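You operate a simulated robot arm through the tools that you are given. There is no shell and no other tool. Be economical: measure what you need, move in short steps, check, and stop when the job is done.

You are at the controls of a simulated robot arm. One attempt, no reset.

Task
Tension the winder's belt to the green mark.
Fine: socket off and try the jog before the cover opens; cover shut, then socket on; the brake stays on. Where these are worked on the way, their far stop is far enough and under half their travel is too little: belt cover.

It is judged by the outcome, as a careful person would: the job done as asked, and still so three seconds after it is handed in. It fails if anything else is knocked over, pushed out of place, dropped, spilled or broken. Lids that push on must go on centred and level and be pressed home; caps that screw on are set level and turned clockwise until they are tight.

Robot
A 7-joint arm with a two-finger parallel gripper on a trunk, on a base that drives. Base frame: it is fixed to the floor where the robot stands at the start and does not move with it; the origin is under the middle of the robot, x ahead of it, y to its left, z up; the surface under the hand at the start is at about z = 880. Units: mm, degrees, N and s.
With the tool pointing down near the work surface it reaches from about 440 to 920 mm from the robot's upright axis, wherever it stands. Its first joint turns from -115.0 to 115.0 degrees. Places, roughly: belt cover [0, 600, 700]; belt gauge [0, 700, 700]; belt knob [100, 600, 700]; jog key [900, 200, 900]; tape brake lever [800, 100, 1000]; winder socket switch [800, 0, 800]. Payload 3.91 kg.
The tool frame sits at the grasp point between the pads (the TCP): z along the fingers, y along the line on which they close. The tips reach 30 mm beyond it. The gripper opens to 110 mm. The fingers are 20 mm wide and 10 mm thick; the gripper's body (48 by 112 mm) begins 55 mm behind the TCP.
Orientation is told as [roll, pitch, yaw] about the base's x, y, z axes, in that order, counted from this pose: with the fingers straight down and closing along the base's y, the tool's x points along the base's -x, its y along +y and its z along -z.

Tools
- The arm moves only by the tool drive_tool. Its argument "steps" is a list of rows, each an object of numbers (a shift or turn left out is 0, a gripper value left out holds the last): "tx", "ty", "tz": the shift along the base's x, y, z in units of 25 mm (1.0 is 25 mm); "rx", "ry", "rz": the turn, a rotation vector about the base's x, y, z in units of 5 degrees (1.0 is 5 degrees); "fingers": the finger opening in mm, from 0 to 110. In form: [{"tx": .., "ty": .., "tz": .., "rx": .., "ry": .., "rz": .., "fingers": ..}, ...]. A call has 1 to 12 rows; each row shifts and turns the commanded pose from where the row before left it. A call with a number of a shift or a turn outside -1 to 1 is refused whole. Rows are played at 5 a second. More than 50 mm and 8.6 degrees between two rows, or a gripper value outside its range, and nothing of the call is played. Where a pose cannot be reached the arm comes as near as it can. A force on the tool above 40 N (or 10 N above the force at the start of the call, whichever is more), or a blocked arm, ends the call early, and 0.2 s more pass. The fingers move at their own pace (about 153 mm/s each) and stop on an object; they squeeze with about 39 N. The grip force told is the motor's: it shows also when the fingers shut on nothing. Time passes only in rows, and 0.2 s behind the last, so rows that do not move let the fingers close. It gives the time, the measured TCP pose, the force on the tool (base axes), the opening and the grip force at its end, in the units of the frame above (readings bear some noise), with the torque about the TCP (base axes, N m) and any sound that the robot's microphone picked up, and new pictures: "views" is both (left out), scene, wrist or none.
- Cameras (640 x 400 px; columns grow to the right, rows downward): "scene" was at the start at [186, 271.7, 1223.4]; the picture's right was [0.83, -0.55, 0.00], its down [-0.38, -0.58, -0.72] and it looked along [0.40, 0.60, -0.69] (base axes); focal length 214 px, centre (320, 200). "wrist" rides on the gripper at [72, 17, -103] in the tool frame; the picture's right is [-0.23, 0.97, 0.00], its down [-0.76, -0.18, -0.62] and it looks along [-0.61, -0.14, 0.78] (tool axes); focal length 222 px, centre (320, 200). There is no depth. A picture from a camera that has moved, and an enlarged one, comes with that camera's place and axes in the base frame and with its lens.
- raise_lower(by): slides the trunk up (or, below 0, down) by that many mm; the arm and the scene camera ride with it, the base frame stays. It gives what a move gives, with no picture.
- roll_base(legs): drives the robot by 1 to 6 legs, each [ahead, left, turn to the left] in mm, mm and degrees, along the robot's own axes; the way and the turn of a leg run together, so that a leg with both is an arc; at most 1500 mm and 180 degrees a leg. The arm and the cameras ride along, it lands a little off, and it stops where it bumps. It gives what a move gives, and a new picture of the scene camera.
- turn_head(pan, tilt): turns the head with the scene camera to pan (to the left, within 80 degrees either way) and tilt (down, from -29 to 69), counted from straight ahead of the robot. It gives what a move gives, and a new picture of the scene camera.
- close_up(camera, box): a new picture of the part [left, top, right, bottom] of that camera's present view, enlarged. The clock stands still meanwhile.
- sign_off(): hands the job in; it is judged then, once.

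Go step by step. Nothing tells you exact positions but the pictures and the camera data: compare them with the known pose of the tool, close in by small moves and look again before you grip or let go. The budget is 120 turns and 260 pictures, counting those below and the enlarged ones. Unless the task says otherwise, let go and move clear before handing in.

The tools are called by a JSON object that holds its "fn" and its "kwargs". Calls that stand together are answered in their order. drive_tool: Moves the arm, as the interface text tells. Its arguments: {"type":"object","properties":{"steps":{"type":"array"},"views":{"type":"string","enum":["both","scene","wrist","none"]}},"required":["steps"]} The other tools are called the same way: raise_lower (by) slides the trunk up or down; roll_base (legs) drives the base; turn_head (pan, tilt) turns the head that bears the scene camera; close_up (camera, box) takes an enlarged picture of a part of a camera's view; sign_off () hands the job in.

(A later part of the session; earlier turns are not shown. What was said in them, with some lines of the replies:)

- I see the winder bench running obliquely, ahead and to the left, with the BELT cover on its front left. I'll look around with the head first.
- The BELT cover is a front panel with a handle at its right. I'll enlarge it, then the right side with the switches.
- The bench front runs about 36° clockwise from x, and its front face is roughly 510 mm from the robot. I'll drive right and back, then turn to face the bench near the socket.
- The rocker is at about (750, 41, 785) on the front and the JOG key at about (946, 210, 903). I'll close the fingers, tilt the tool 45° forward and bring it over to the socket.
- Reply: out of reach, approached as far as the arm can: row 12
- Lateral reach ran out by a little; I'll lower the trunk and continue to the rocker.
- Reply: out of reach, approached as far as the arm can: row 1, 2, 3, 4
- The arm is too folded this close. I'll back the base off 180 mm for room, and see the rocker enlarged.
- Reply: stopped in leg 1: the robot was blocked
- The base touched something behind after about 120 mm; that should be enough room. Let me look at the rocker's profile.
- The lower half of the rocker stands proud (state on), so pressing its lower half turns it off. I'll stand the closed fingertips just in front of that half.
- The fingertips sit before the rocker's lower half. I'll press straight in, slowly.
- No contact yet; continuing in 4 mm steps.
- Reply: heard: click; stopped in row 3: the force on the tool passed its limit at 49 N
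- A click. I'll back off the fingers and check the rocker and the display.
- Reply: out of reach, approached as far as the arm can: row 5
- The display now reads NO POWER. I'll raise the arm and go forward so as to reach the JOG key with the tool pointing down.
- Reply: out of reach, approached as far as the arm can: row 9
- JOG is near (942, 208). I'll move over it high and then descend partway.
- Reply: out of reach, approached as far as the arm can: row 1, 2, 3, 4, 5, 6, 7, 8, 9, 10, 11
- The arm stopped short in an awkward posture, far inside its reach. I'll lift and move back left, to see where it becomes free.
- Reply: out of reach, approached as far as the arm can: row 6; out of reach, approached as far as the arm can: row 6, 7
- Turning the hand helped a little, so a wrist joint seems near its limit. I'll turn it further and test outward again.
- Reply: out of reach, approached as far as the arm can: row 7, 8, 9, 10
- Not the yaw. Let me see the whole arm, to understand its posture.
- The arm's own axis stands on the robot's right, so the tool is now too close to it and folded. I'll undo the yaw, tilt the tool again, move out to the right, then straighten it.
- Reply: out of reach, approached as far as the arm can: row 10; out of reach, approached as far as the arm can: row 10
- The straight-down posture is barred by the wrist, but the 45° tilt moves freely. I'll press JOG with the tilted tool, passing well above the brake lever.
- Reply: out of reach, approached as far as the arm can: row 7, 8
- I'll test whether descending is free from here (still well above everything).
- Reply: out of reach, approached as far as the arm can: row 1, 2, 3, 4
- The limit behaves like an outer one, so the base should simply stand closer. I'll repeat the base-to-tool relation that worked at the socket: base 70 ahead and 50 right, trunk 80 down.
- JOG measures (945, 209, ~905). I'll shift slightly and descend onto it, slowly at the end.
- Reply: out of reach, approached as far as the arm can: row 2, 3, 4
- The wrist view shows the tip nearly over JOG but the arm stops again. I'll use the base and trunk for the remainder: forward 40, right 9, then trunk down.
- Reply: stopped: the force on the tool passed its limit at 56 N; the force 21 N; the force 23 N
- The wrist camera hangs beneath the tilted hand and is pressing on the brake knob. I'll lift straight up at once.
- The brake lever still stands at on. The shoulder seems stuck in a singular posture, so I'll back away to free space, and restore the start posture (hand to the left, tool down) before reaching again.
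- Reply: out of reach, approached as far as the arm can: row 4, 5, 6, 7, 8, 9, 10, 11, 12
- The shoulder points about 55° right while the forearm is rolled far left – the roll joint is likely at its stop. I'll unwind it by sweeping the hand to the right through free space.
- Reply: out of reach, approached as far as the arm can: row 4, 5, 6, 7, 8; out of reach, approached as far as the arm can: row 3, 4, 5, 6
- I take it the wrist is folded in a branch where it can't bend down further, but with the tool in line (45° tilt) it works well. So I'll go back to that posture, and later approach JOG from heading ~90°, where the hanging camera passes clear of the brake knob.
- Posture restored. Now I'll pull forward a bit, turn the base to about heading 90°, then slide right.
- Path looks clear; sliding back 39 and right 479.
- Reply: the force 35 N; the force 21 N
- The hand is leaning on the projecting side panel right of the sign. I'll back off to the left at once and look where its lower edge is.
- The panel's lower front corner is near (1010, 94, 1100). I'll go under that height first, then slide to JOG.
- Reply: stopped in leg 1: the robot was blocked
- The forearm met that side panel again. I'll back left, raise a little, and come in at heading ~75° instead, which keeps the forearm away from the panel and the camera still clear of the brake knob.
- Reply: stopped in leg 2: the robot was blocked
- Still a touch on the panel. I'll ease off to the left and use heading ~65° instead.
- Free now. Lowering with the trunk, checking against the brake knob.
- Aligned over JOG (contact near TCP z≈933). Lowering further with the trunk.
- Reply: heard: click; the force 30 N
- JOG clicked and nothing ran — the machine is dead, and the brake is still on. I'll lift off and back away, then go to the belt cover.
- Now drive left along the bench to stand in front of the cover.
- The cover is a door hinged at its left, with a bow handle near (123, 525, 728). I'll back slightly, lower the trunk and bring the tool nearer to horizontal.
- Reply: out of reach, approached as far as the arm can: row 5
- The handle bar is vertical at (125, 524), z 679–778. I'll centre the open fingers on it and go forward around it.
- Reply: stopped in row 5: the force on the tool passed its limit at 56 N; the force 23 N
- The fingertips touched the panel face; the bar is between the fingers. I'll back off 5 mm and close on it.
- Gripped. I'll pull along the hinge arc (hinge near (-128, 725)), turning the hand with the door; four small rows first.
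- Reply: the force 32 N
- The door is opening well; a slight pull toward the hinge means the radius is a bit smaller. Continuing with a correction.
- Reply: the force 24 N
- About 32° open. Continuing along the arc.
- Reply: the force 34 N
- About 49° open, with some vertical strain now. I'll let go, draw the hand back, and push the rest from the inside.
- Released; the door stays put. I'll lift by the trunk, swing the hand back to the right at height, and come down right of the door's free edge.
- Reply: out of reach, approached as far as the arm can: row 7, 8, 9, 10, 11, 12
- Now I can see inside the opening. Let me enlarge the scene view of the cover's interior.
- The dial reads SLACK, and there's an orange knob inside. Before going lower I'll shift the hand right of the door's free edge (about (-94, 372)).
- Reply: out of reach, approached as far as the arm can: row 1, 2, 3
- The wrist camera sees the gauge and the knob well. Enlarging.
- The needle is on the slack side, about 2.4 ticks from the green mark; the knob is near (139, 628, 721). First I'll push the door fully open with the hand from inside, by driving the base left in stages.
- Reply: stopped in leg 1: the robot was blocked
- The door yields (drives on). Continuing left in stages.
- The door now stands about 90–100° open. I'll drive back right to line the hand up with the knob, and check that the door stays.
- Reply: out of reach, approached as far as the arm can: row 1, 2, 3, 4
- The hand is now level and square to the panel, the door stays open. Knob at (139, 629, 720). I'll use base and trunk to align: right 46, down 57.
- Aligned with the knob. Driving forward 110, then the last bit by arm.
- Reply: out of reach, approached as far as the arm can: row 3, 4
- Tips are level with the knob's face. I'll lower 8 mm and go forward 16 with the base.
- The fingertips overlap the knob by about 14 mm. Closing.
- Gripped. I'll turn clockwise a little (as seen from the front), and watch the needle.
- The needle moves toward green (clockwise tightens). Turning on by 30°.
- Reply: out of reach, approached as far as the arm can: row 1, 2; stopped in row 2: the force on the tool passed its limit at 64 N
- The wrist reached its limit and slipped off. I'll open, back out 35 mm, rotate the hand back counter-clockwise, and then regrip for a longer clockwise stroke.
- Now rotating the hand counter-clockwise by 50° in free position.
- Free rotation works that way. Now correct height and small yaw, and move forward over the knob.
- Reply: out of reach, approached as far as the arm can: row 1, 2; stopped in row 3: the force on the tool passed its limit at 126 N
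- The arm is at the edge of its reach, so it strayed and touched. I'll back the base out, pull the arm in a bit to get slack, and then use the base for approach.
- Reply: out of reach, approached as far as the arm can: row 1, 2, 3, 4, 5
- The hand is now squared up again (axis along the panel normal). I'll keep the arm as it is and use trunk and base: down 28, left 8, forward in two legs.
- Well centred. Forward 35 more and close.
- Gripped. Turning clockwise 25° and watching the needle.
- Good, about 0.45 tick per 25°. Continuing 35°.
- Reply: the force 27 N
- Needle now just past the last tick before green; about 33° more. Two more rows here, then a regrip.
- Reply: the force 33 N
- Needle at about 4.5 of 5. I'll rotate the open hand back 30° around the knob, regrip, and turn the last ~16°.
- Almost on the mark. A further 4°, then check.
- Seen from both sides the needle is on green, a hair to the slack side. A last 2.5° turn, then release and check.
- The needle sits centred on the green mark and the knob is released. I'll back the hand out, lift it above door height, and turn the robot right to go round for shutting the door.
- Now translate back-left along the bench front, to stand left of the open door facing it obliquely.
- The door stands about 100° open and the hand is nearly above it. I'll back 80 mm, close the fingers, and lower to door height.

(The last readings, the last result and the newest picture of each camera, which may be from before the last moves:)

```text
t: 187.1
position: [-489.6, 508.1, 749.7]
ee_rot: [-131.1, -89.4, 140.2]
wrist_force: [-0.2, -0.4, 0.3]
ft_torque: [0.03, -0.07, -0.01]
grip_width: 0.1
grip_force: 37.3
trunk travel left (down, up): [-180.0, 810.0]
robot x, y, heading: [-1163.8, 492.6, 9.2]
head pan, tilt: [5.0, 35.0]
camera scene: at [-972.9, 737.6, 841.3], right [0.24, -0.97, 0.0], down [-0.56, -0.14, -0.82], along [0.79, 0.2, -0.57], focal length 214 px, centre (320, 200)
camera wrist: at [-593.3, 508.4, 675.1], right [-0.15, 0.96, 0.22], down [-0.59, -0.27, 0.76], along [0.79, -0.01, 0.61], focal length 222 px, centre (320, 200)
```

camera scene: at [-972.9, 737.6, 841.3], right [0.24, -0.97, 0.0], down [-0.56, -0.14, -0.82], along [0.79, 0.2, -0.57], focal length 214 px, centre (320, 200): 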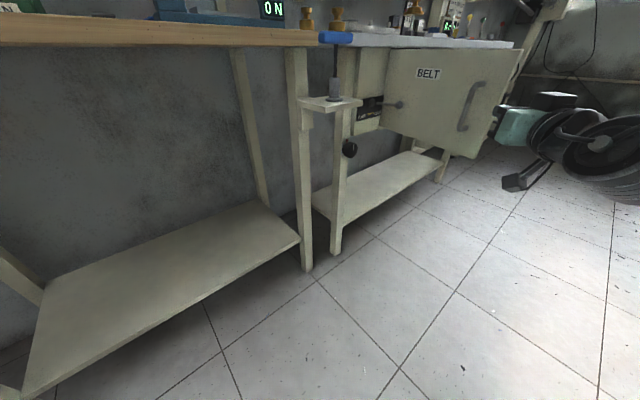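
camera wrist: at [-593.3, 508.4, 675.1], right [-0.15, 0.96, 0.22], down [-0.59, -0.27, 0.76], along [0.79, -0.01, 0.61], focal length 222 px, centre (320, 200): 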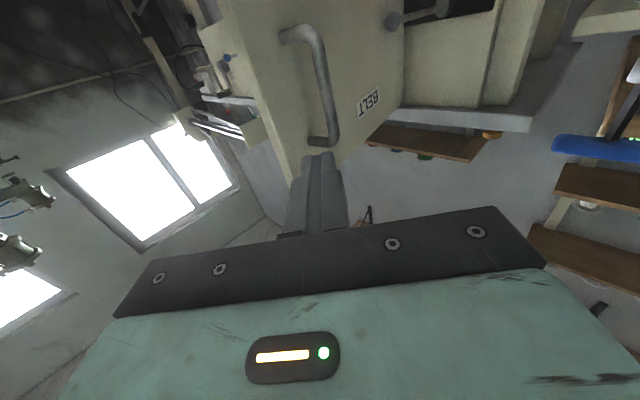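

The hand points right at the handle. I'll shift left 22 so the fingertips push the door face just hinge-side of the bar, then drive forward in stages.

{"fn": "roll_base", "kwargs": {"legs": [[0, 22, 0], [140, 0, 0]]}}

{"fn": "roll_base", "kwargs": {"legs": [[90, 0, 0]]}}

```text
t: 188.7
position: [-398.4, 535.2, 746.1]
ee_rot: [-151.9, -89.5, 159.4]
wrist_force: [0.6, -1.4, -0.2]
ft_torque: [0.0, 0.01, 0.0]
grip_width: 0.0
grip_force: 37.4
trunk travel left (down, up): [-180.0, 810.0]
robot x, y, heading: [-1075.7, 528.8, 9.2]
head pan, tilt: [5.0, 35.0]
stopped in leg 2: the force on the tool passed its limit at 100 N (the readings are from after the stop); the commanded pose is now the measured one
camera scene: at [-882.0, 773.3, 841.0], right [0.24, -0.97, 0.0], down [-0.56, -0.14, -0.82], along [0.79, 0.2, -0.57], focal length 214 px, centre (320, 200)
```

scene: 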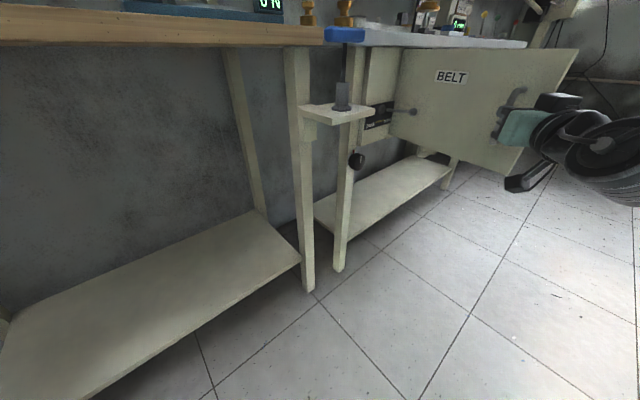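

```text
t: 189.8
position: [-311.0, 548.3, 746.4]
ee_rot: [-152.7, -89.4, 160.1]
wrist_force: [0.3, -0.5, -0.2]
ft_torque: [0.01, 0.02, 0.0]
grip_width: 0.0
grip_force: 37.5
trunk travel left (down, up): [-180.0, 810.0]
robot x, y, heading: [-986.4, 545.0, 8.6]
head pan, tilt: [5.0, 35.0]
camera scene: at [-793.9, 786.6, 841.2], right [0.24, -0.97, 0.0], down [-0.56, -0.14, -0.82], along [0.8, 0.2, -0.57], focal length 214 px, centre (320, 200)
```

scene: 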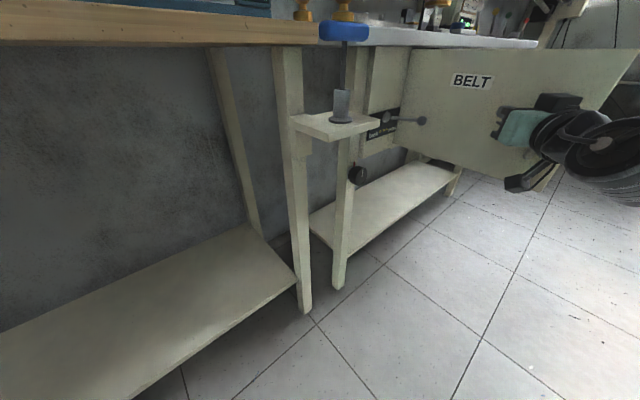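

The door is swinging in. Continuing.

{"fn": "roll_base", "kwargs": {"legs": [[90, 0, 0]]}}

{"fn": "roll_base", "kwargs": {"legs": [[70, 0, 0]]}}

{"fn": "turn_head", "kwargs": {"pan": -10, "tilt": 30}}

```text
t: 190.9
position: [-219.6, 560.0, 746.8]
ee_rot: [-152.4, -89.5, 159.8]
wrist_force: [0.5, -0.6, 0.0]
ft_torque: [-0.03, 0.01, -0.02]
grip_width: 0.0
grip_force: 37.5
trunk travel left (down, up): [-180.0, 810.0]
robot x, y, heading: [-895.3, 557.2, 8.3]
head pan, tilt: [5.0, 35.0]
camera scene: at [-702.7, 800.3, 841.2], right [0.24, -0.97, 0.0], down [-0.56, -0.14, -0.82], along [0.8, 0.19, -0.57], focal length 214 px, centre (320, 200)
```

scene: 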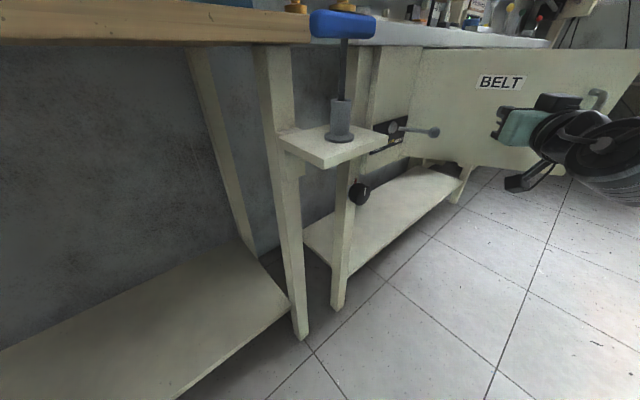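

```text
t: 191.9
position: [-150.3, 570.3, 747.3]
ee_rot: [-152.4, -89.6, 159.7]
wrist_force: [0.4, 0.6, -0.7]
ft_torque: [0.01, 0.01, -0.04]
grip_width: 0.0
grip_force: 37.5
trunk travel left (down, up): [-180.0, 810.0]
robot x, y, heading: [-822.9, 570.1, 8.8]
head pan, tilt: [5.0, 35.0]
camera scene: at [-632.4, 811.0, 841.2], right [0.24, -0.97, 0.0], down [-0.56, -0.14, -0.82], along [0.8, 0.19, -0.57], focal length 214 px, centre (320, 200)
```

scene: 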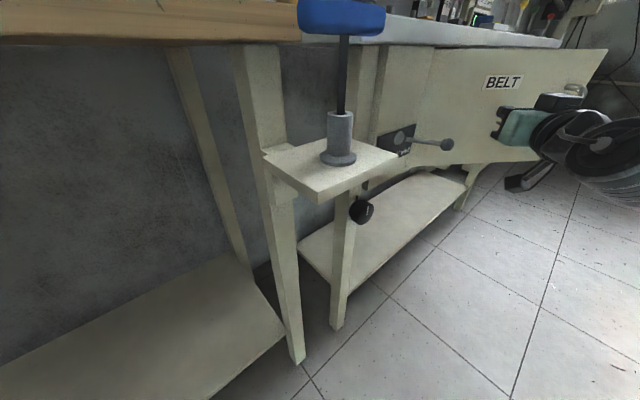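

```text
t: 192.7
position: [-151.4, 570.0, 747.1]
ee_rot: [-152.6, -89.4, 160.0]
wrist_force: [1.1, 0.2, -0.5]
ft_torque: [0.03, -0.04, 0.0]
grip_width: 0.1
grip_force: 37.5
trunk travel left (down, up): [-180.0, 810.0]
robot x, y, heading: [-825.2, 568.1, 8.7]
head pan, tilt: [-10.0, 30.0]
camera scene: at [-627.6, 788.1, 849.0], right [-0.02, -1.0, 0.0], down [-0.5, 0.01, -0.87], along [0.87, -0.02, -0.5], focal length 214 px, centre (320, 200)
```

scene: 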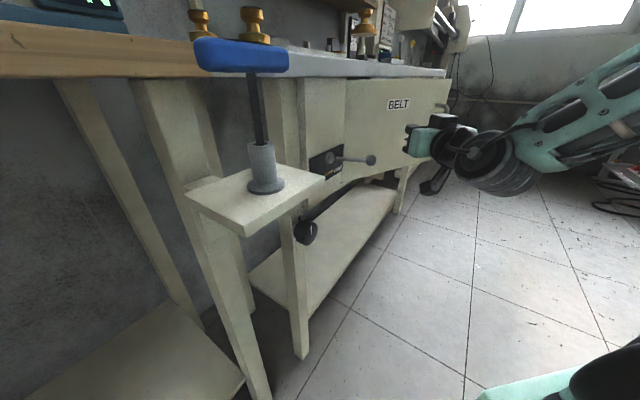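

The door is about 50° open. The head is getting near the T-handle stand, so I'll now slide along the bench (to the right) – that closes it further while keeping clear.

{"fn": "roll_base", "kwargs": {"legs": [[56, -54, 0]]}}

{"fn": "roll_base", "kwargs": {"legs": [[50, -49, 0]]}}

```text
t: 193.7
position: [-86.3, 526.0, 746.7]
ee_rot: [-152.2, -89.6, 159.5]
wrist_force: [0.3, 0.4, -0.4]
ft_torque: [0.03, 0.02, -0.04]
grip_width: 0.0
grip_force: 37.9
trunk travel left (down, up): [-180.0, 810.0]
robot x, y, heading: [-762.3, 520.3, 8.8]
head pan, tilt: [-10.0, 30.0]
camera scene: at [-563.7, 743.0, 849.0], right [-0.02, -1.0, 0.0], down [-0.5, 0.01, -0.87], along [0.87, -0.02, -0.5], focal length 214 px, centre (320, 200)
```

scene: 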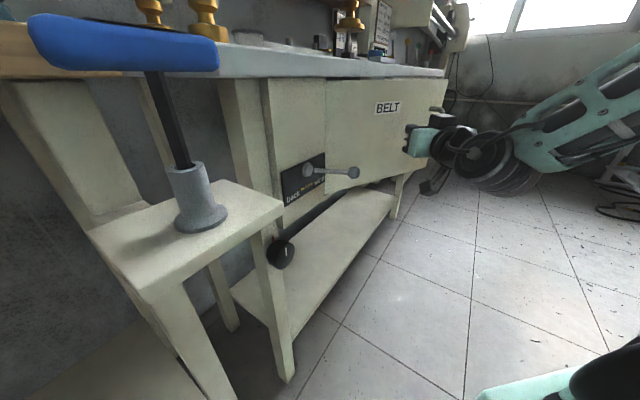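

```text
t: 194.7
position: [-30.7, 484.6, 746.7]
ee_rot: [-152.1, -89.6, 159.4]
wrist_force: [0.3, -0.5, -1.0]
ft_torque: [0.02, 0.0, 0.02]
grip_width: 0.1
grip_force: 37.5
trunk travel left (down, up): [-180.0, 810.0]
robot x, y, heading: [-708.4, 482.6, 8.7]
head pan, tilt: [-10.0, 30.0]
camera scene: at [-507.7, 700.9, 849.0], right [-0.02, -1.0, 0.0], down [-0.5, 0.01, -0.87], along [0.87, -0.02, -0.5], focal length 214 px, centre (320, 200)
```

scene: 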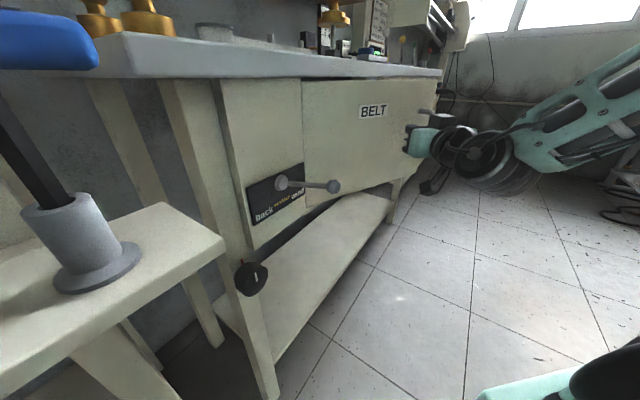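

About 26° open now. An arc leg – turning left while sliding right – carries the fingertips straight toward the panel to shut it.

{"fn": "roll_base", "kwargs": {"legs": [[64, -62, 11]]}}

{"fn": "drive_tool", "kwargs": {"steps": [{"tz": 0}], "views": "wrist"}}

```text
t: 195.9
position: [35.8, 566.3, 746.7]
ee_rot: [-151.7, -89.5, 169.7]
wrist_force: [0.8, 0.8, -0.1]
ft_torque: [0.01, 0.0, -0.01]
grip_width: 0.0
grip_force: 38.1
trunk travel left (down, up): [-180.0, 810.0]
robot x, y, heading: [-627.8, 436.2, 19.6]
head pan, tilt: [-10.0, 30.0]
camera scene: at [-474.4, 690.0, 849.0], right [0.17, -0.99, 0.0], down [-0.49, -0.08, -0.87], along [0.85, 0.15, -0.5], focal length 214 px, centre (320, 200)
```

scene: 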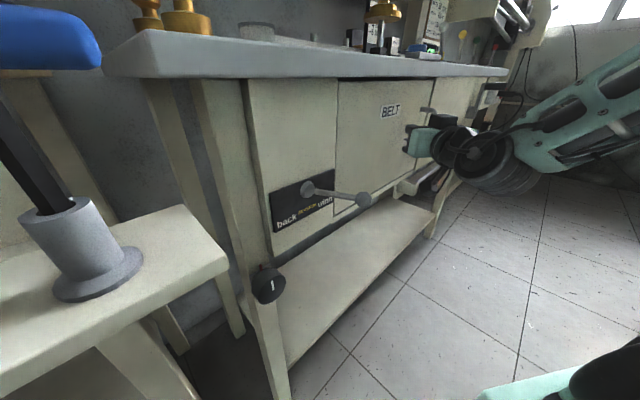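

```text
t: 196.3
position: [36.7, 566.9, 746.8]
ee_rot: [-151.6, -89.5, 169.9]
wrist_force: [-0.6, 0.2, 0.3]
ft_torque: [0.01, 0.01, -0.02]
grip_width: 0.0
grip_force: 37.8
trunk travel left (down, up): [-180.0, 810.0]
robot x, y, heading: [-628.6, 436.1, 19.7]
head pan, tilt: [-10.0, 30.0]
camera wrist: at [-66.9, 550.1, 673.7], right [-0.31, 0.93, 0.22], down [-0.54, -0.36, 0.76], along [0.78, 0.11, 0.61], focal length 222 px, centre (320, 200)
```

wrist: 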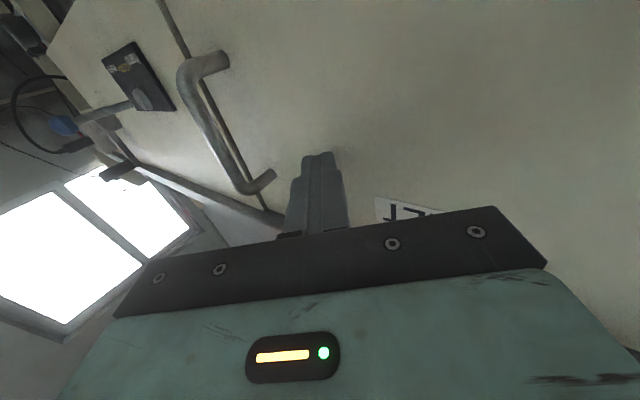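

Nearly shut. Pressing it home with a small push toward the panel.

{"fn": "roll_base", "kwargs": {"legs": [[14, 10, 0]]}}

{"fn": "close_up", "kwargs": {"camera": "scene", "box": [240, 60, 480, 220]}}

```text
t: 197.1
position: [41.1, 574.1, 747.7]
ee_rot: [-163.0, -89.4, -179.2]
wrist_force: [-13.5, -7.5, 7.2]
ft_torque: [0.08, -0.19, 0.06]
grip_width: 0.1
grip_force: 37.9
trunk travel left (down, up): [-180.0, 810.0]
robot x, y, heading: [-621.5, 445.2, 19.6]
head pan, tilt: [-10.0, 30.0]
stopped in leg 1: the force on the tool passed its limit at 67 N (the readings are from after the stop); the commanded pose is now the measured one
camera scene: at [-469.1, 698.5, 849.2], right [0.17, -0.99, 0.0], down [-0.49, -0.08, -0.87], along [0.85, 0.14, -0.5], focal length 214 px, centre (320, 200)
```

scene: 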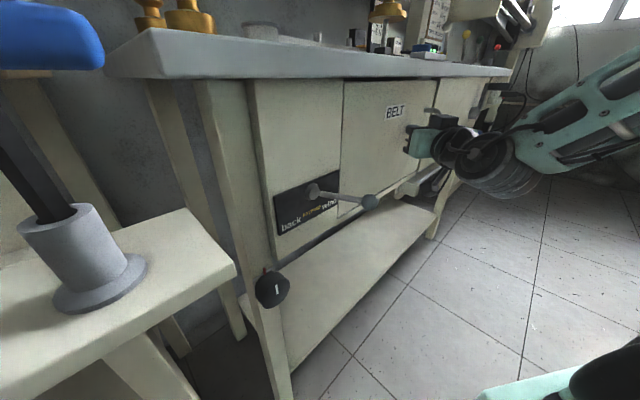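

```text
2.50 times, centred on (360, 140) of scene
camera zoom: at [-469.1, 698.5, 849.2], right [0.17, -0.99, 0.0], down [-0.49, -0.08, -0.87], along [0.85, 0.14, -0.5], focal length 536 px, centre (220, 350)
```

zoom: 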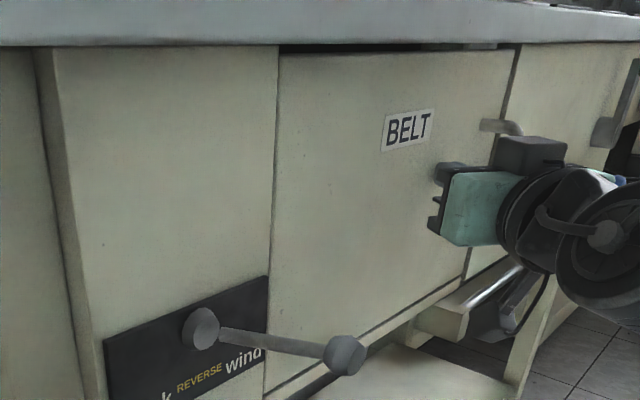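

The cover is shut flush and pressed home. Now retreat from the bench, lift the hand, and travel right to the socket.

{"fn": "roll_base", "kwargs": {"legs": [[-175, -125, 0]]}}

{"fn": "raise_lower", "kwargs": {"by": 260}}

{"fn": "roll_base", "kwargs": {"legs": [[170, -247, 0], [0, 0, 34]]}}

```text
t: 198.7
position: [-78.2, 393.1, 746.1]
ee_rot: [-157.3, -89.5, 175.1]
wrist_force: [1.1, -0.4, 0.5]
ft_torque: [0.04, 0.0, -0.02]
grip_width: 0.0
grip_force: 37.8
trunk travel left (down, up): [-180.0, 810.0]
robot x, y, heading: [-740.0, 267.0, 19.2]
head pan, tilt: [-10.0, 30.0]
camera scene: at [-587.4, 519.7, 849.0], right [0.16, -0.99, 0.0], down [-0.49, -0.08, -0.87], along [0.85, 0.14, -0.5], focal length 214 px, centre (320, 200)
```

scene: 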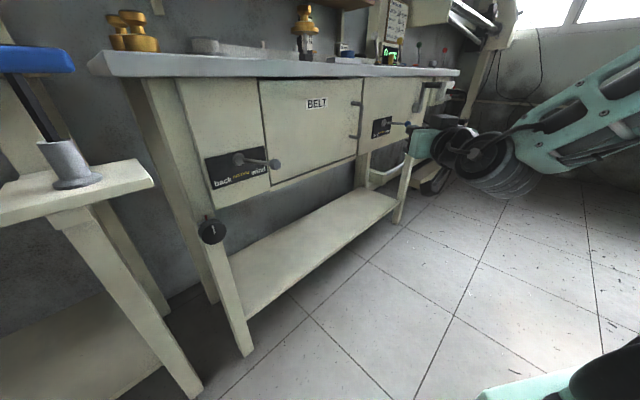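

```text
t: 201.4
position: [-79.5, 392.9, 1006.0]
ee_rot: [-157.3, -89.5, 175.0]
wrist_force: [0.1, 0.7, -0.1]
ft_torque: [0.0, -0.04, -0.05]
grip_width: 0.0
grip_force: 37.9
trunk travel left (down, up): [-440.0, 550.0]
robot x, y, heading: [-743.9, 265.4, 19.3]
head pan, tilt: [-10.0, 30.0]
```

```text
t: 205.1
position: [-28.3, 568.2, 1006.3]
ee_rot: [-157.5, -89.5, -150.0]
wrist_force: [-0.3, 0.2, 0.8]
ft_torque: [-0.04, 0.01, 0.0]
grip_width: 0.0
grip_force: 37.8
trunk travel left (down, up): [-440.0, 550.0]
robot x, y, heading: [-504.8, 85.3, 53.6]
head pan, tilt: [-10.0, 30.0]
camera scene: at [-521.6, 383.9, 1109.0], right [0.69, -0.72, 0.0], down [-0.36, -0.35, -0.87], along [0.62, 0.6, -0.5], focal length 214 px, centre (320, 200)
```

scene: 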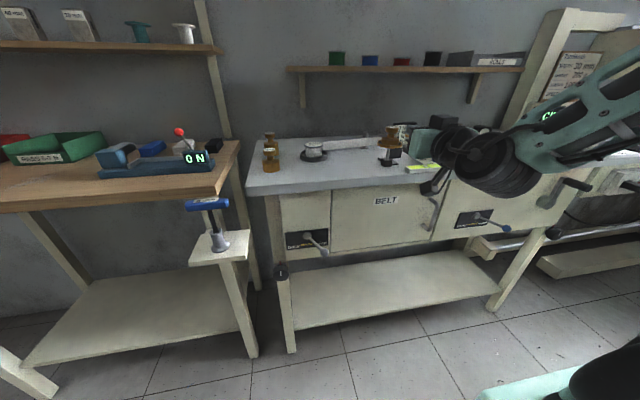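

The cover is flush. Now slide right to the socket end and turn to heading ~73°.

{"fn": "roll_base", "kwargs": {"legs": [[-17, -1191, 0], [0, 0, 19.8]]}}

{"fn": "turn_head", "kwargs": {"pan": -5, "tilt": 40}}

```text
t: 210.8
position: [919.6, -170.8, 1006.5]
ee_rot: [-154.0, -89.5, -156.4]
wrist_force: [-0.7, 0.7, -1.5]
ft_torque: [0.0, -0.01, 0.0]
grip_width: 0.1
grip_force: 38.0
trunk travel left (down, up): [-440.0, 550.0]
robot x, y, heading: [422.5, -629.5, 51.4]
head pan, tilt: [-10.0, 30.0]
stopped in leg 1: the robot was blocked; the commanded pose is now the measured one
camera scene: at [419.1, -330.9, 1109.0], right [0.66, -0.75, 0.0], down [-0.38, -0.33, -0.87], along [0.65, 0.57, -0.5], focal length 214 px, centre (320, 200)
```

scene: 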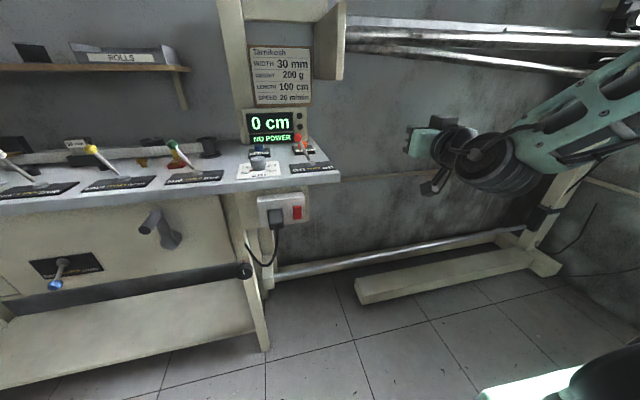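

```text
t: 211.6
position: [919.7, -170.9, 1005.3]
ee_rot: [-155.5, -89.5, -154.9]
wrist_force: [-0.1, -0.4, -0.6]
ft_torque: [0.03, -0.02, 0.04]
grip_width: 0.0
grip_force: 37.9
trunk travel left (down, up): [-440.0, 550.0]
robot x, y, heading: [423.6, -625.1, 51.1]
head pan, tilt: [-5.0, 40.0]
camera scene: at [409.9, -329.1, 1093.7], right [0.72, -0.69, 0.0], down [-0.44, -0.46, -0.77], along [0.53, 0.55, -0.64], focal length 214 px, centre (320, 200)
```

scene: 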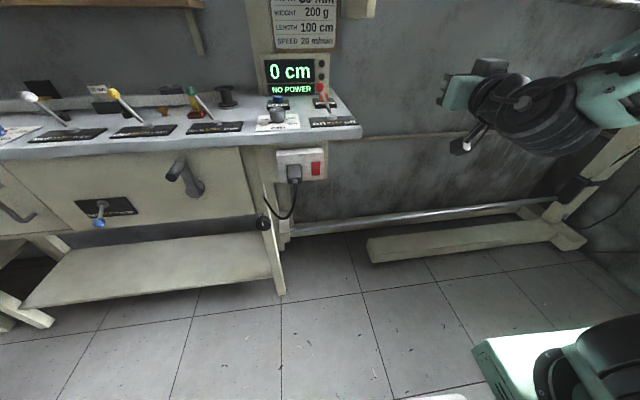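

The base touched something behind again. I'll pull forward 30, turn left 22°, then judge the position before lowering.

{"fn": "roll_base", "kwargs": {"legs": [[30, 0, 0], [0, 0, 22]]}}

{"fn": "turn_head", "kwargs": {"pan": -25, "tilt": 40}}

```text
t: 212.3
position: [925.2, -164.4, 1006.2]
ee_rot: [-152.7, -89.6, -157.7]
wrist_force: [-0.6, -0.5, 0.0]
ft_torque: [-0.03, -0.02, -0.01]
grip_width: 0.0
grip_force: 37.7
trunk travel left (down, up): [-440.0, 550.0]
robot x, y, heading: [427.0, -619.7, 51.2]
head pan, tilt: [-5.0, 40.0]
stopped in leg 1: the robot was blocked; the commanded pose is now the measured one
camera scene: at [414.7, -322.6, 1093.7], right [0.72, -0.69, 0.0], down [-0.45, -0.46, -0.77], along [0.53, 0.55, -0.64], focal length 214 px, centre (320, 200)
```

scene: 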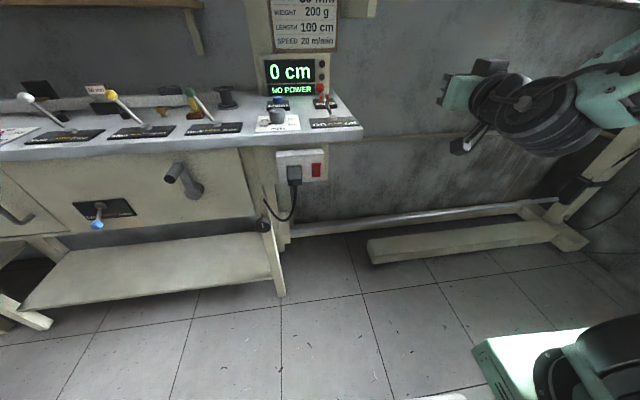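

```text
t: 213.1
position: [925.1, -165.2, 1006.2]
ee_rot: [-154.6, -89.5, -155.8]
wrist_force: [0.0, 0.0, 0.3]
ft_torque: [-0.03, -0.01, -0.02]
grip_width: 0.0
grip_force: 37.9
trunk travel left (down, up): [-440.0, 550.0]
robot x, y, heading: [429.0, -622.9, 51.2]
head pan, tilt: [-25.0, 40.0]
camera scene: at [432.1, -346.4, 1093.7], right [0.44, -0.9, 0.0], down [-0.58, -0.28, -0.77], along [0.69, 0.34, -0.64], focal length 214 px, centre (320, 200)
```

scene: 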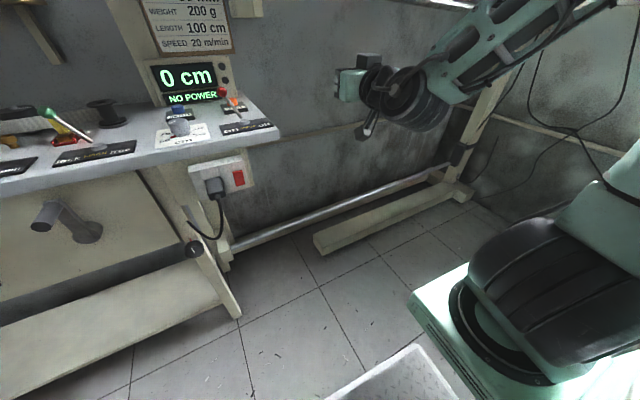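

{"fn": "turn_head", "kwargs": {"pan": -80, "tilt": 45}}

{"fn": "turn_head", "kwargs": {"pan": 80, "tilt": 50}}

```text
t: 214.4
position: [923.9, -164.0, 1006.3]
ee_rot: [-154.4, -89.6, -156.0]
wrist_force: [0.7, -0.2, 0.8]
ft_torque: [-0.02, 0.01, 0.0]
grip_width: 0.2
grip_force: 37.6
trunk travel left (down, up): [-440.0, 550.0]
robot x, y, heading: [428.3, -625.4, 51.3]
head pan, tilt: [-80.0, 45.0]
camera scene: at [427.2, -423.1, 1086.4], right [-0.48, -0.88, 0.0], down [-0.62, 0.34, -0.71], along [0.62, -0.34, -0.71], focal length 214 px, centre (320, 200)
```

scene: 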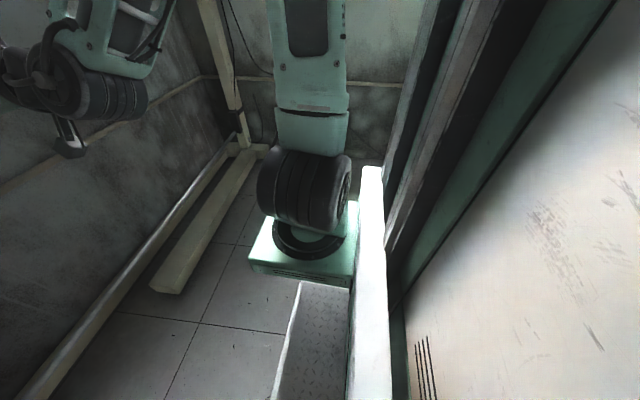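

```text
t: 216.8
position: [923.6, -165.1, 1006.9]
ee_rot: [-154.1, -89.5, -156.2]
wrist_force: [0.4, 0.3, 0.3]
ft_torque: [-0.02, 0.02, 0.03]
grip_width: 0.2
grip_force: 37.5
trunk travel left (down, up): [-440.0, 550.0]
robot x, y, heading: [427.1, -620.5, 51.0]
head pan, tilt: [80.0, 50.0]
camera scene: at [305.2, -326.0, 1079.5], right [0.75, 0.66, 0.0], down [0.5, -0.58, -0.64], along [-0.42, 0.48, -0.77], focal length 214 px, centre (320, 200)
```

scene: 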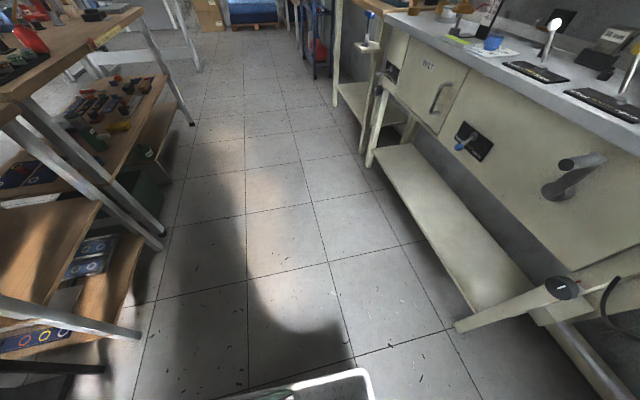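

Nothing stands ahead, so it's probably a rear/right corner contact. I'll ease left and forward, then turn.

{"fn": "roll_base", "kwargs": {"legs": [[10, 40, 0]]}}

{"fn": "roll_base", "kwargs": {"legs": [[40, 0, 0]]}}

```text
t: 217.7
position: [902.6, -133.1, 1005.3]
ee_rot: [-154.2, -89.4, -156.1]
wrist_force: [-0.9, 0.0, 0.5]
ft_torque: [-0.07, 0.0, -0.01]
grip_width: 0.0
grip_force: 37.3
trunk travel left (down, up): [-440.0, 550.0]
robot x, y, heading: [405.6, -592.0, 50.9]
head pan, tilt: [80.0, 50.0]
camera scene: at [281.6, -294.3, 1079.5], right [0.75, 0.66, 0.0], down [0.5, -0.58, -0.64], along [-0.42, 0.48, -0.77], focal length 214 px, centre (320, 200)
```

scene: 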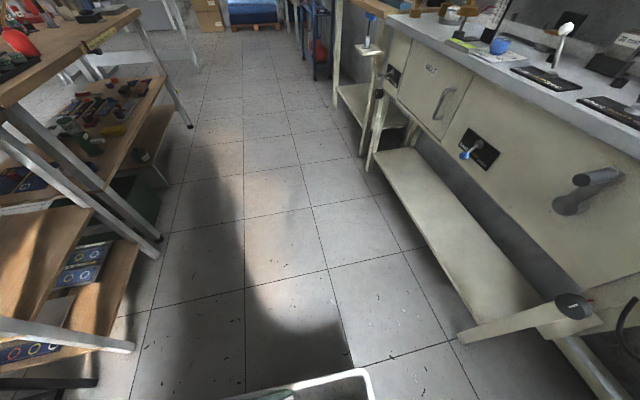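

```text
t: 218.6
position: [926.3, -101.0, 1005.8]
ee_rot: [-154.4, -89.6, -156.2]
wrist_force: [-0.6, -0.2, 0.8]
ft_torque: [0.01, 0.01, 0.03]
grip_width: 0.0
grip_force: 38.2
trunk travel left (down, up): [-440.0, 550.0]
robot x, y, heading: [427.2, -561.5, 51.2]
head pan, tilt: [80.0, 50.0]
camera scene: at [306.6, -263.0, 1079.5], right [0.75, 0.66, 0.0], down [0.51, -0.58, -0.64], along [-0.42, 0.48, -0.77], focal length 214 px, centre (320, 200)
```

scene: 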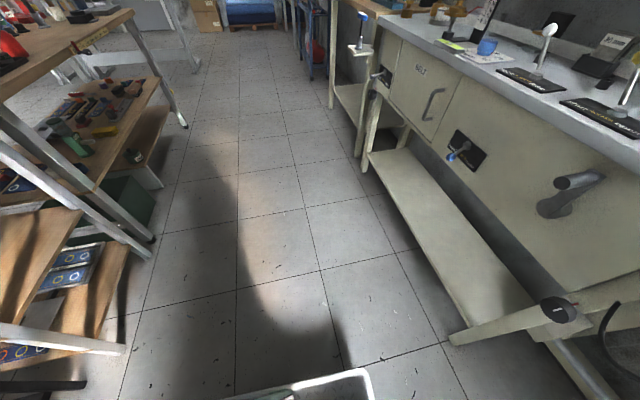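

Free again. The plug protrudes only a little, so I can press the rocker from this heading. Moving to a 35 mm standoff in front of it.

{"fn": "roll_base", "kwargs": {"legs": [[-58, 227, 0]]}}

{"fn": "turn_head", "kwargs": {"pan": -15, "tilt": 38}}

```text
t: 220.4
position: [713.2, -3.8, 1006.3]
ee_rot: [-154.7, -89.5, -155.7]
wrist_force: [0.8, -0.3, 0.3]
ft_torque: [-0.03, -0.03, -0.01]
grip_width: 0.0
grip_force: 37.5
trunk travel left (down, up): [-440.0, 550.0]
robot x, y, heading: [214.7, -461.7, 51.2]
head pan, tilt: [80.0, 50.0]
camera scene: at [92.8, -164.3, 1079.5], right [0.75, 0.66, 0.0], down [0.5, -0.58, -0.64], along [-0.42, 0.48, -0.77], focal length 214 px, centre (320, 200)
```

scene: 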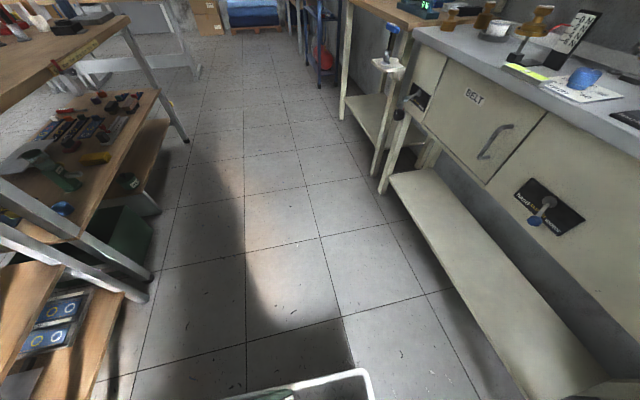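

```text
t: 222.1
position: [710.6, -4.2, 1005.8]
ee_rot: [-154.6, -89.5, -155.8]
wrist_force: [-0.8, 0.2, 0.3]
ft_torque: [-0.03, 0.0, 0.01]
grip_width: 0.0
grip_force: 37.6
trunk travel left (down, up): [-440.0, 550.0]
robot x, y, heading: [213.1, -457.9, 50.9]
head pan, tilt: [-15.0, 38.0]
camera scene: at [213.1, -171.3, 1096.7], right [0.59, -0.81, 0.0], down [-0.5, -0.36, -0.79], along [0.64, 0.47, -0.62], focal length 214 px, centre (320, 200)
```

scene: 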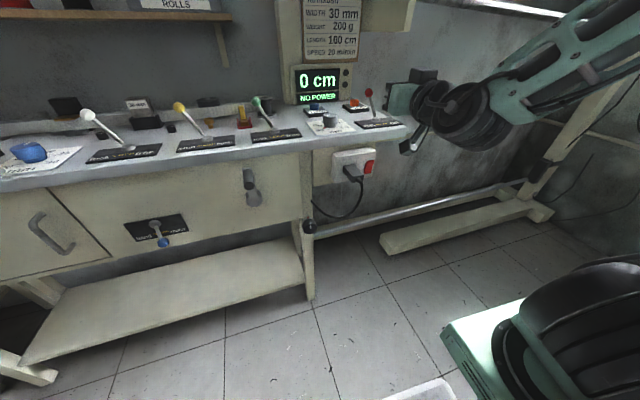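

Lowering to the rocker's upper half.

{"fn": "raise_lower", "kwargs": {"by": -202}}

{"fn": "drive_tool", "kwargs": {"steps": [{"tz": 0}], "views": "both"}}

{"fn": "close_up", "kwargs": {"camera": "wrist", "box": [240, 50, 460, 230]}}

```text
t: 224.2
position: [712.7, -2.8, 803.8]
ee_rot: [-154.7, -89.5, -155.8]
wrist_force: [-0.7, -0.1, 0.1]
ft_torque: [0.04, -0.03, 0.04]
grip_width: 0.0
grip_force: 37.8
trunk travel left (down, up): [-238.0, 752.0]
robot x, y, heading: [213.8, -456.0, 51.0]
head pan, tilt: [-15.0, 38.0]
```

```text
t: 224.7
position: [712.0, -3.2, 805.2]
ee_rot: [-154.6, -89.5, -155.9]
wrist_force: [0.0, 0.4, 0.8]
ft_torque: [-0.05, 0.03, -0.01]
grip_width: 0.1
grip_force: 37.7
trunk travel left (down, up): [-238.0, 752.0]
robot x, y, heading: [214.6, -458.5, 51.0]
head pan, tilt: [-15.0, 38.0]
camera scene: at [213.1, -171.3, 894.7], right [0.59, -0.81, 0.0], down [-0.5, -0.36, -0.79], along [0.64, 0.47, -0.62], focal length 214 px, centre (320, 200)
camera wrist: at [633.2, -71.0, 730.5], right [-0.74, 0.63, 0.22], down [-0.28, -0.59, 0.76], along [0.61, 0.5, 0.61], focal length 222 px, centre (320, 200)
```

scene: 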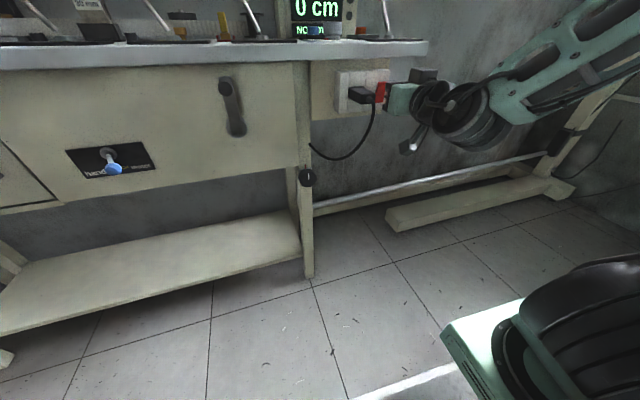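
wrist: 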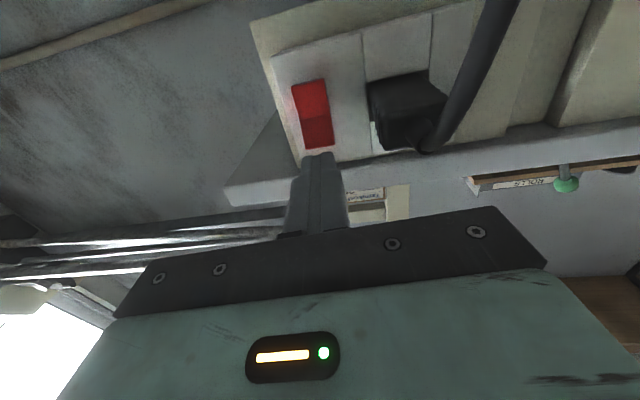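

```text
2.22 times, centred on (350, 140) of wrist
camera zoom: at [633.2, -71.0, 730.5], right [-0.74, 0.63, 0.22], down [-0.28, -0.59, 0.76], along [0.61, 0.5, 0.61], focal length 494 px, centre (253, 333)
```

zoom: 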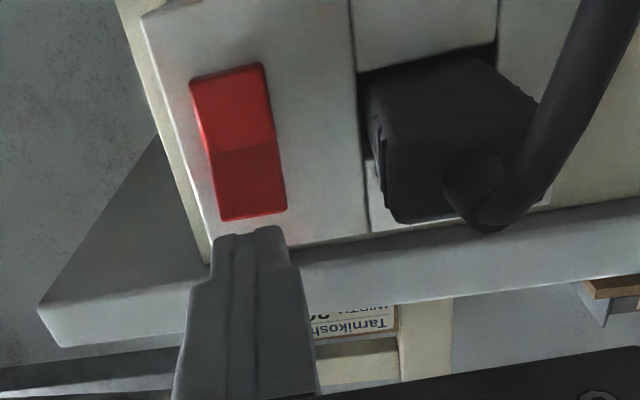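

The tip is in front of the rocker's upper end. Lower 9 mm more, then press forward.

{"fn": "raise_lower", "kwargs": {"by": -9}}

{"fn": "roll_base", "kwargs": {"legs": [[22, 0, 0]]}}

{"fn": "roll_base", "kwargs": {"legs": [[15, 0, 0]]}}

```text
t: 225.2
position: [712.2, -3.7, 794.7]
ee_rot: [-154.7, -89.5, -155.7]
wrist_force: [-0.1, 0.4, 0.0]
ft_torque: [-0.02, -0.01, 0.01]
grip_width: 0.0
grip_force: 37.2
trunk travel left (down, up): [-229.0, 761.0]
robot x, y, heading: [212.4, -461.6, 51.3]
head pan, tilt: [-15.0, 38.0]
```

```text
t: 226.0
position: [726.0, 14.7, 795.5]
ee_rot: [-154.7, -89.5, -155.7]
wrist_force: [1.3, 0.4, -0.3]
ft_torque: [-0.01, 0.02, 0.02]
grip_width: 0.0
grip_force: 37.7
trunk travel left (down, up): [-229.0, 761.0]
robot x, y, heading: [229.3, -443.2, 51.1]
head pan, tilt: [-15.0, 38.0]
camera scene: at [227.0, -154.1, 885.7], right [0.59, -0.81, 0.0], down [-0.5, -0.36, -0.79], along [0.64, 0.47, -0.62], focal length 214 px, centre (320, 200)
```

scene: 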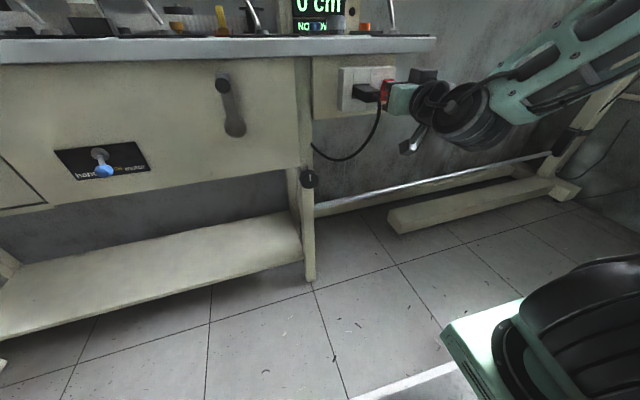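

```text
t: 226.9
position: [732.5, 23.2, 795.3]
ee_rot: [-157.6, -89.3, -152.9]
wrist_force: [-8.8, -13.1, 8.3]
ft_torque: [0.15, -0.05, 0.09]
grip_width: 0.4
grip_force: 37.6
trunk travel left (down, up): [-229.0, 761.0]
robot x, y, heading: [238.8, -435.2, 51.1]
head pan, tilt: [-15.0, 38.0]
heard: click
stopped in leg 1: the force on the tool passed its limit at 60 N (the readings are from after the stop); the commanded pose is now the measured one
camera scene: at [234.5, -145.0, 885.8], right [0.59, -0.81, 0.0], down [-0.5, -0.36, -0.79], along [0.64, 0.47, -0.62], focal length 214 px, centre (320, 200)
```

scene: 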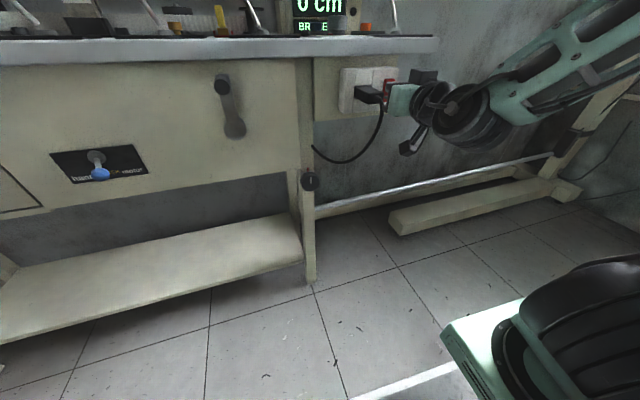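

A click, and the display shows BRAKE again. I'll back away, raise, and check everything.

{"fn": "roll_base", "kwargs": {"legs": [[-35, 0, 0]]}}

{"fn": "raise_lower", "kwargs": {"by": 230}}

{"fn": "turn_head", "kwargs": {"pan": -5, "tilt": 35}}

{"fn": "close_up", "kwargs": {"camera": "scene", "box": [270, 50, 450, 200]}}

{"fn": "turn_head", "kwargs": {"pan": 45, "tilt": 35}}

```text
t: 227.8
position: [710.8, -5.3, 793.8]
ee_rot: [-151.4, -89.6, -159.1]
wrist_force: [0.0, 0.3, -0.2]
ft_torque: [0.02, 0.02, -0.01]
grip_width: 0.0
grip_force: 38.2
trunk travel left (down, up): [-229.0, 761.0]
robot x, y, heading: [214.2, -463.9, 51.3]
head pan, tilt: [-15.0, 38.0]
camera scene: at [212.6, -172.1, 885.7], right [0.59, -0.81, 0.0], down [-0.5, -0.36, -0.79], along [0.64, 0.47, -0.62], focal length 214 px, centre (320, 200)
```

scene: 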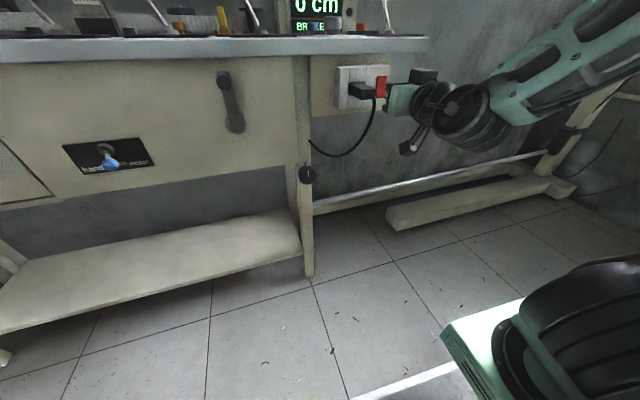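

```text
t: 230.2
position: [711.1, -4.2, 1024.8]
ee_rot: [-151.2, -89.5, -159.2]
wrist_force: [0.3, 0.5, -0.1]
ft_torque: [-0.01, 0.01, 0.02]
grip_width: 0.0
grip_force: 37.8
trunk travel left (down, up): [-459.0, 531.0]
robot x, y, heading: [217.6, -463.3, 51.3]
head pan, tilt: [-15.0, 38.0]
```

```text
t: 230.9
position: [710.8, -4.7, 1023.3]
ee_rot: [-151.3, -89.5, -159.1]
wrist_force: [0.4, 0.5, 0.5]
ft_torque: [-0.01, -0.01, 0.0]
grip_width: 0.2
grip_force: 37.6
trunk travel left (down, up): [-459.0, 531.0]
robot x, y, heading: [216.3, -458.3, 51.0]
head pan, tilt: [-5.0, 35.0]
camera scene: at [204.0, -159.5, 1120.2], right [0.72, -0.69, 0.0], down [-0.4, -0.41, -0.82], along [0.57, 0.59, -0.57], focal length 214 px, centre (320, 200)
```

scene: 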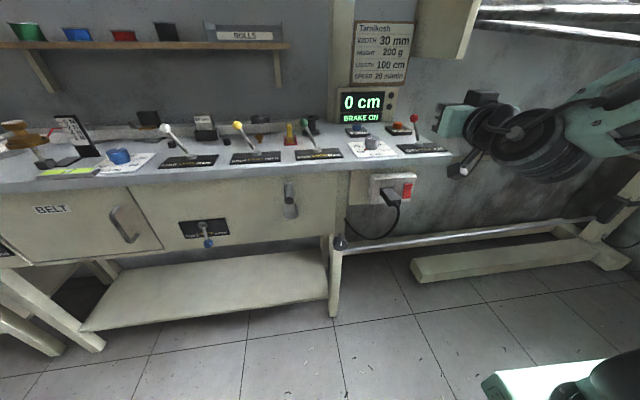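

```text
2.67 times, centred on (360, 125) of scene
camera zoom: at [204.0, -159.5, 1120.2], right [0.72, -0.69, 0.0], down [-0.4, -0.41, -0.82], along [0.57, 0.59, -0.57], focal length 572 px, centre (213, 400)
```

zoom: 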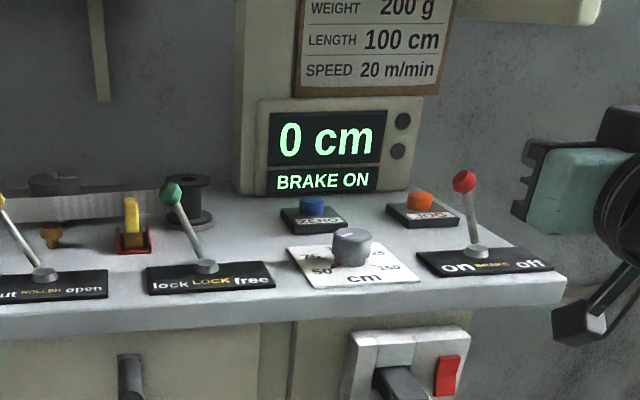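

```text
t: 232.1
position: [711.4, -4.1, 1022.5]
ee_rot: [-151.1, -89.6, -159.2]
wrist_force: [0.0, -0.1, -0.2]
ft_torque: [0.04, -0.04, -0.02]
grip_width: 0.1
grip_force: 37.4
trunk travel left (down, up): [-459.0, 531.0]
robot x, y, heading: [216.0, -460.5, 51.1]
head pan, tilt: [45.0, 35.0]
camera scene: at [133.6, -135.4, 1120.2], right [0.99, 0.11, 0.0], down [0.06, -0.57, -0.82], along [-0.09, 0.81, -0.57], focal length 214 px, centre (320, 200)
```

scene: 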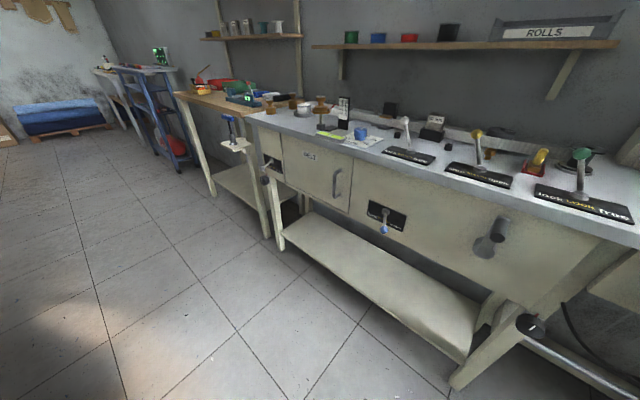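

Brake on, power back. One last look at the cover's fit.

{"fn": "close_up", "kwargs": {"camera": "scene", "box": [240, 110, 420, 250]}}

```text
2.86 times, centred on (330, 180) of scene
camera zoom: at [133.6, -135.4, 1120.2], right [0.99, 0.11, 0.0], down [0.06, -0.57, -0.82], along [-0.09, 0.81, -0.57], focal length 613 px, centre (291, 257)
```

zoom: 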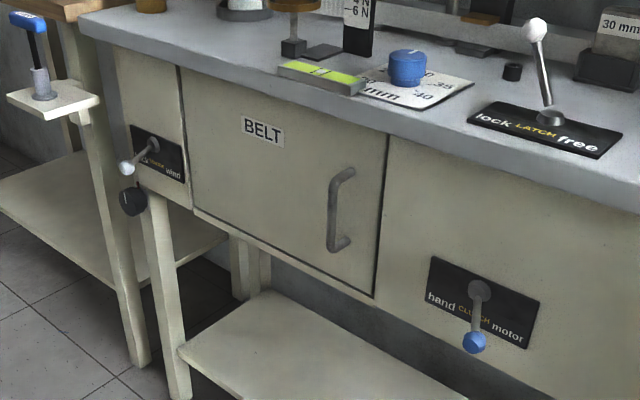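

The cover is flush, the socket is on, the brake is on, and the hand is clear of everything. Handing in.

{"fn": "sign_off", "kwargs": {}}

```text
The job is handed in.
```

The belt is tensioned: the needle was centred on the green mark when I let go of the knob. The socket went off first and the jog was tried, with no response. The cover is shut again, the socket is back on and the display reads BRAKE ON.

On the way, the wrist camera pressed on the brake knob once, the arm touched the panel beside the sign, and the base bumped something behind it a few times. I saw nothing displaced in the pictures, but I did not get a clear view behind the robot.
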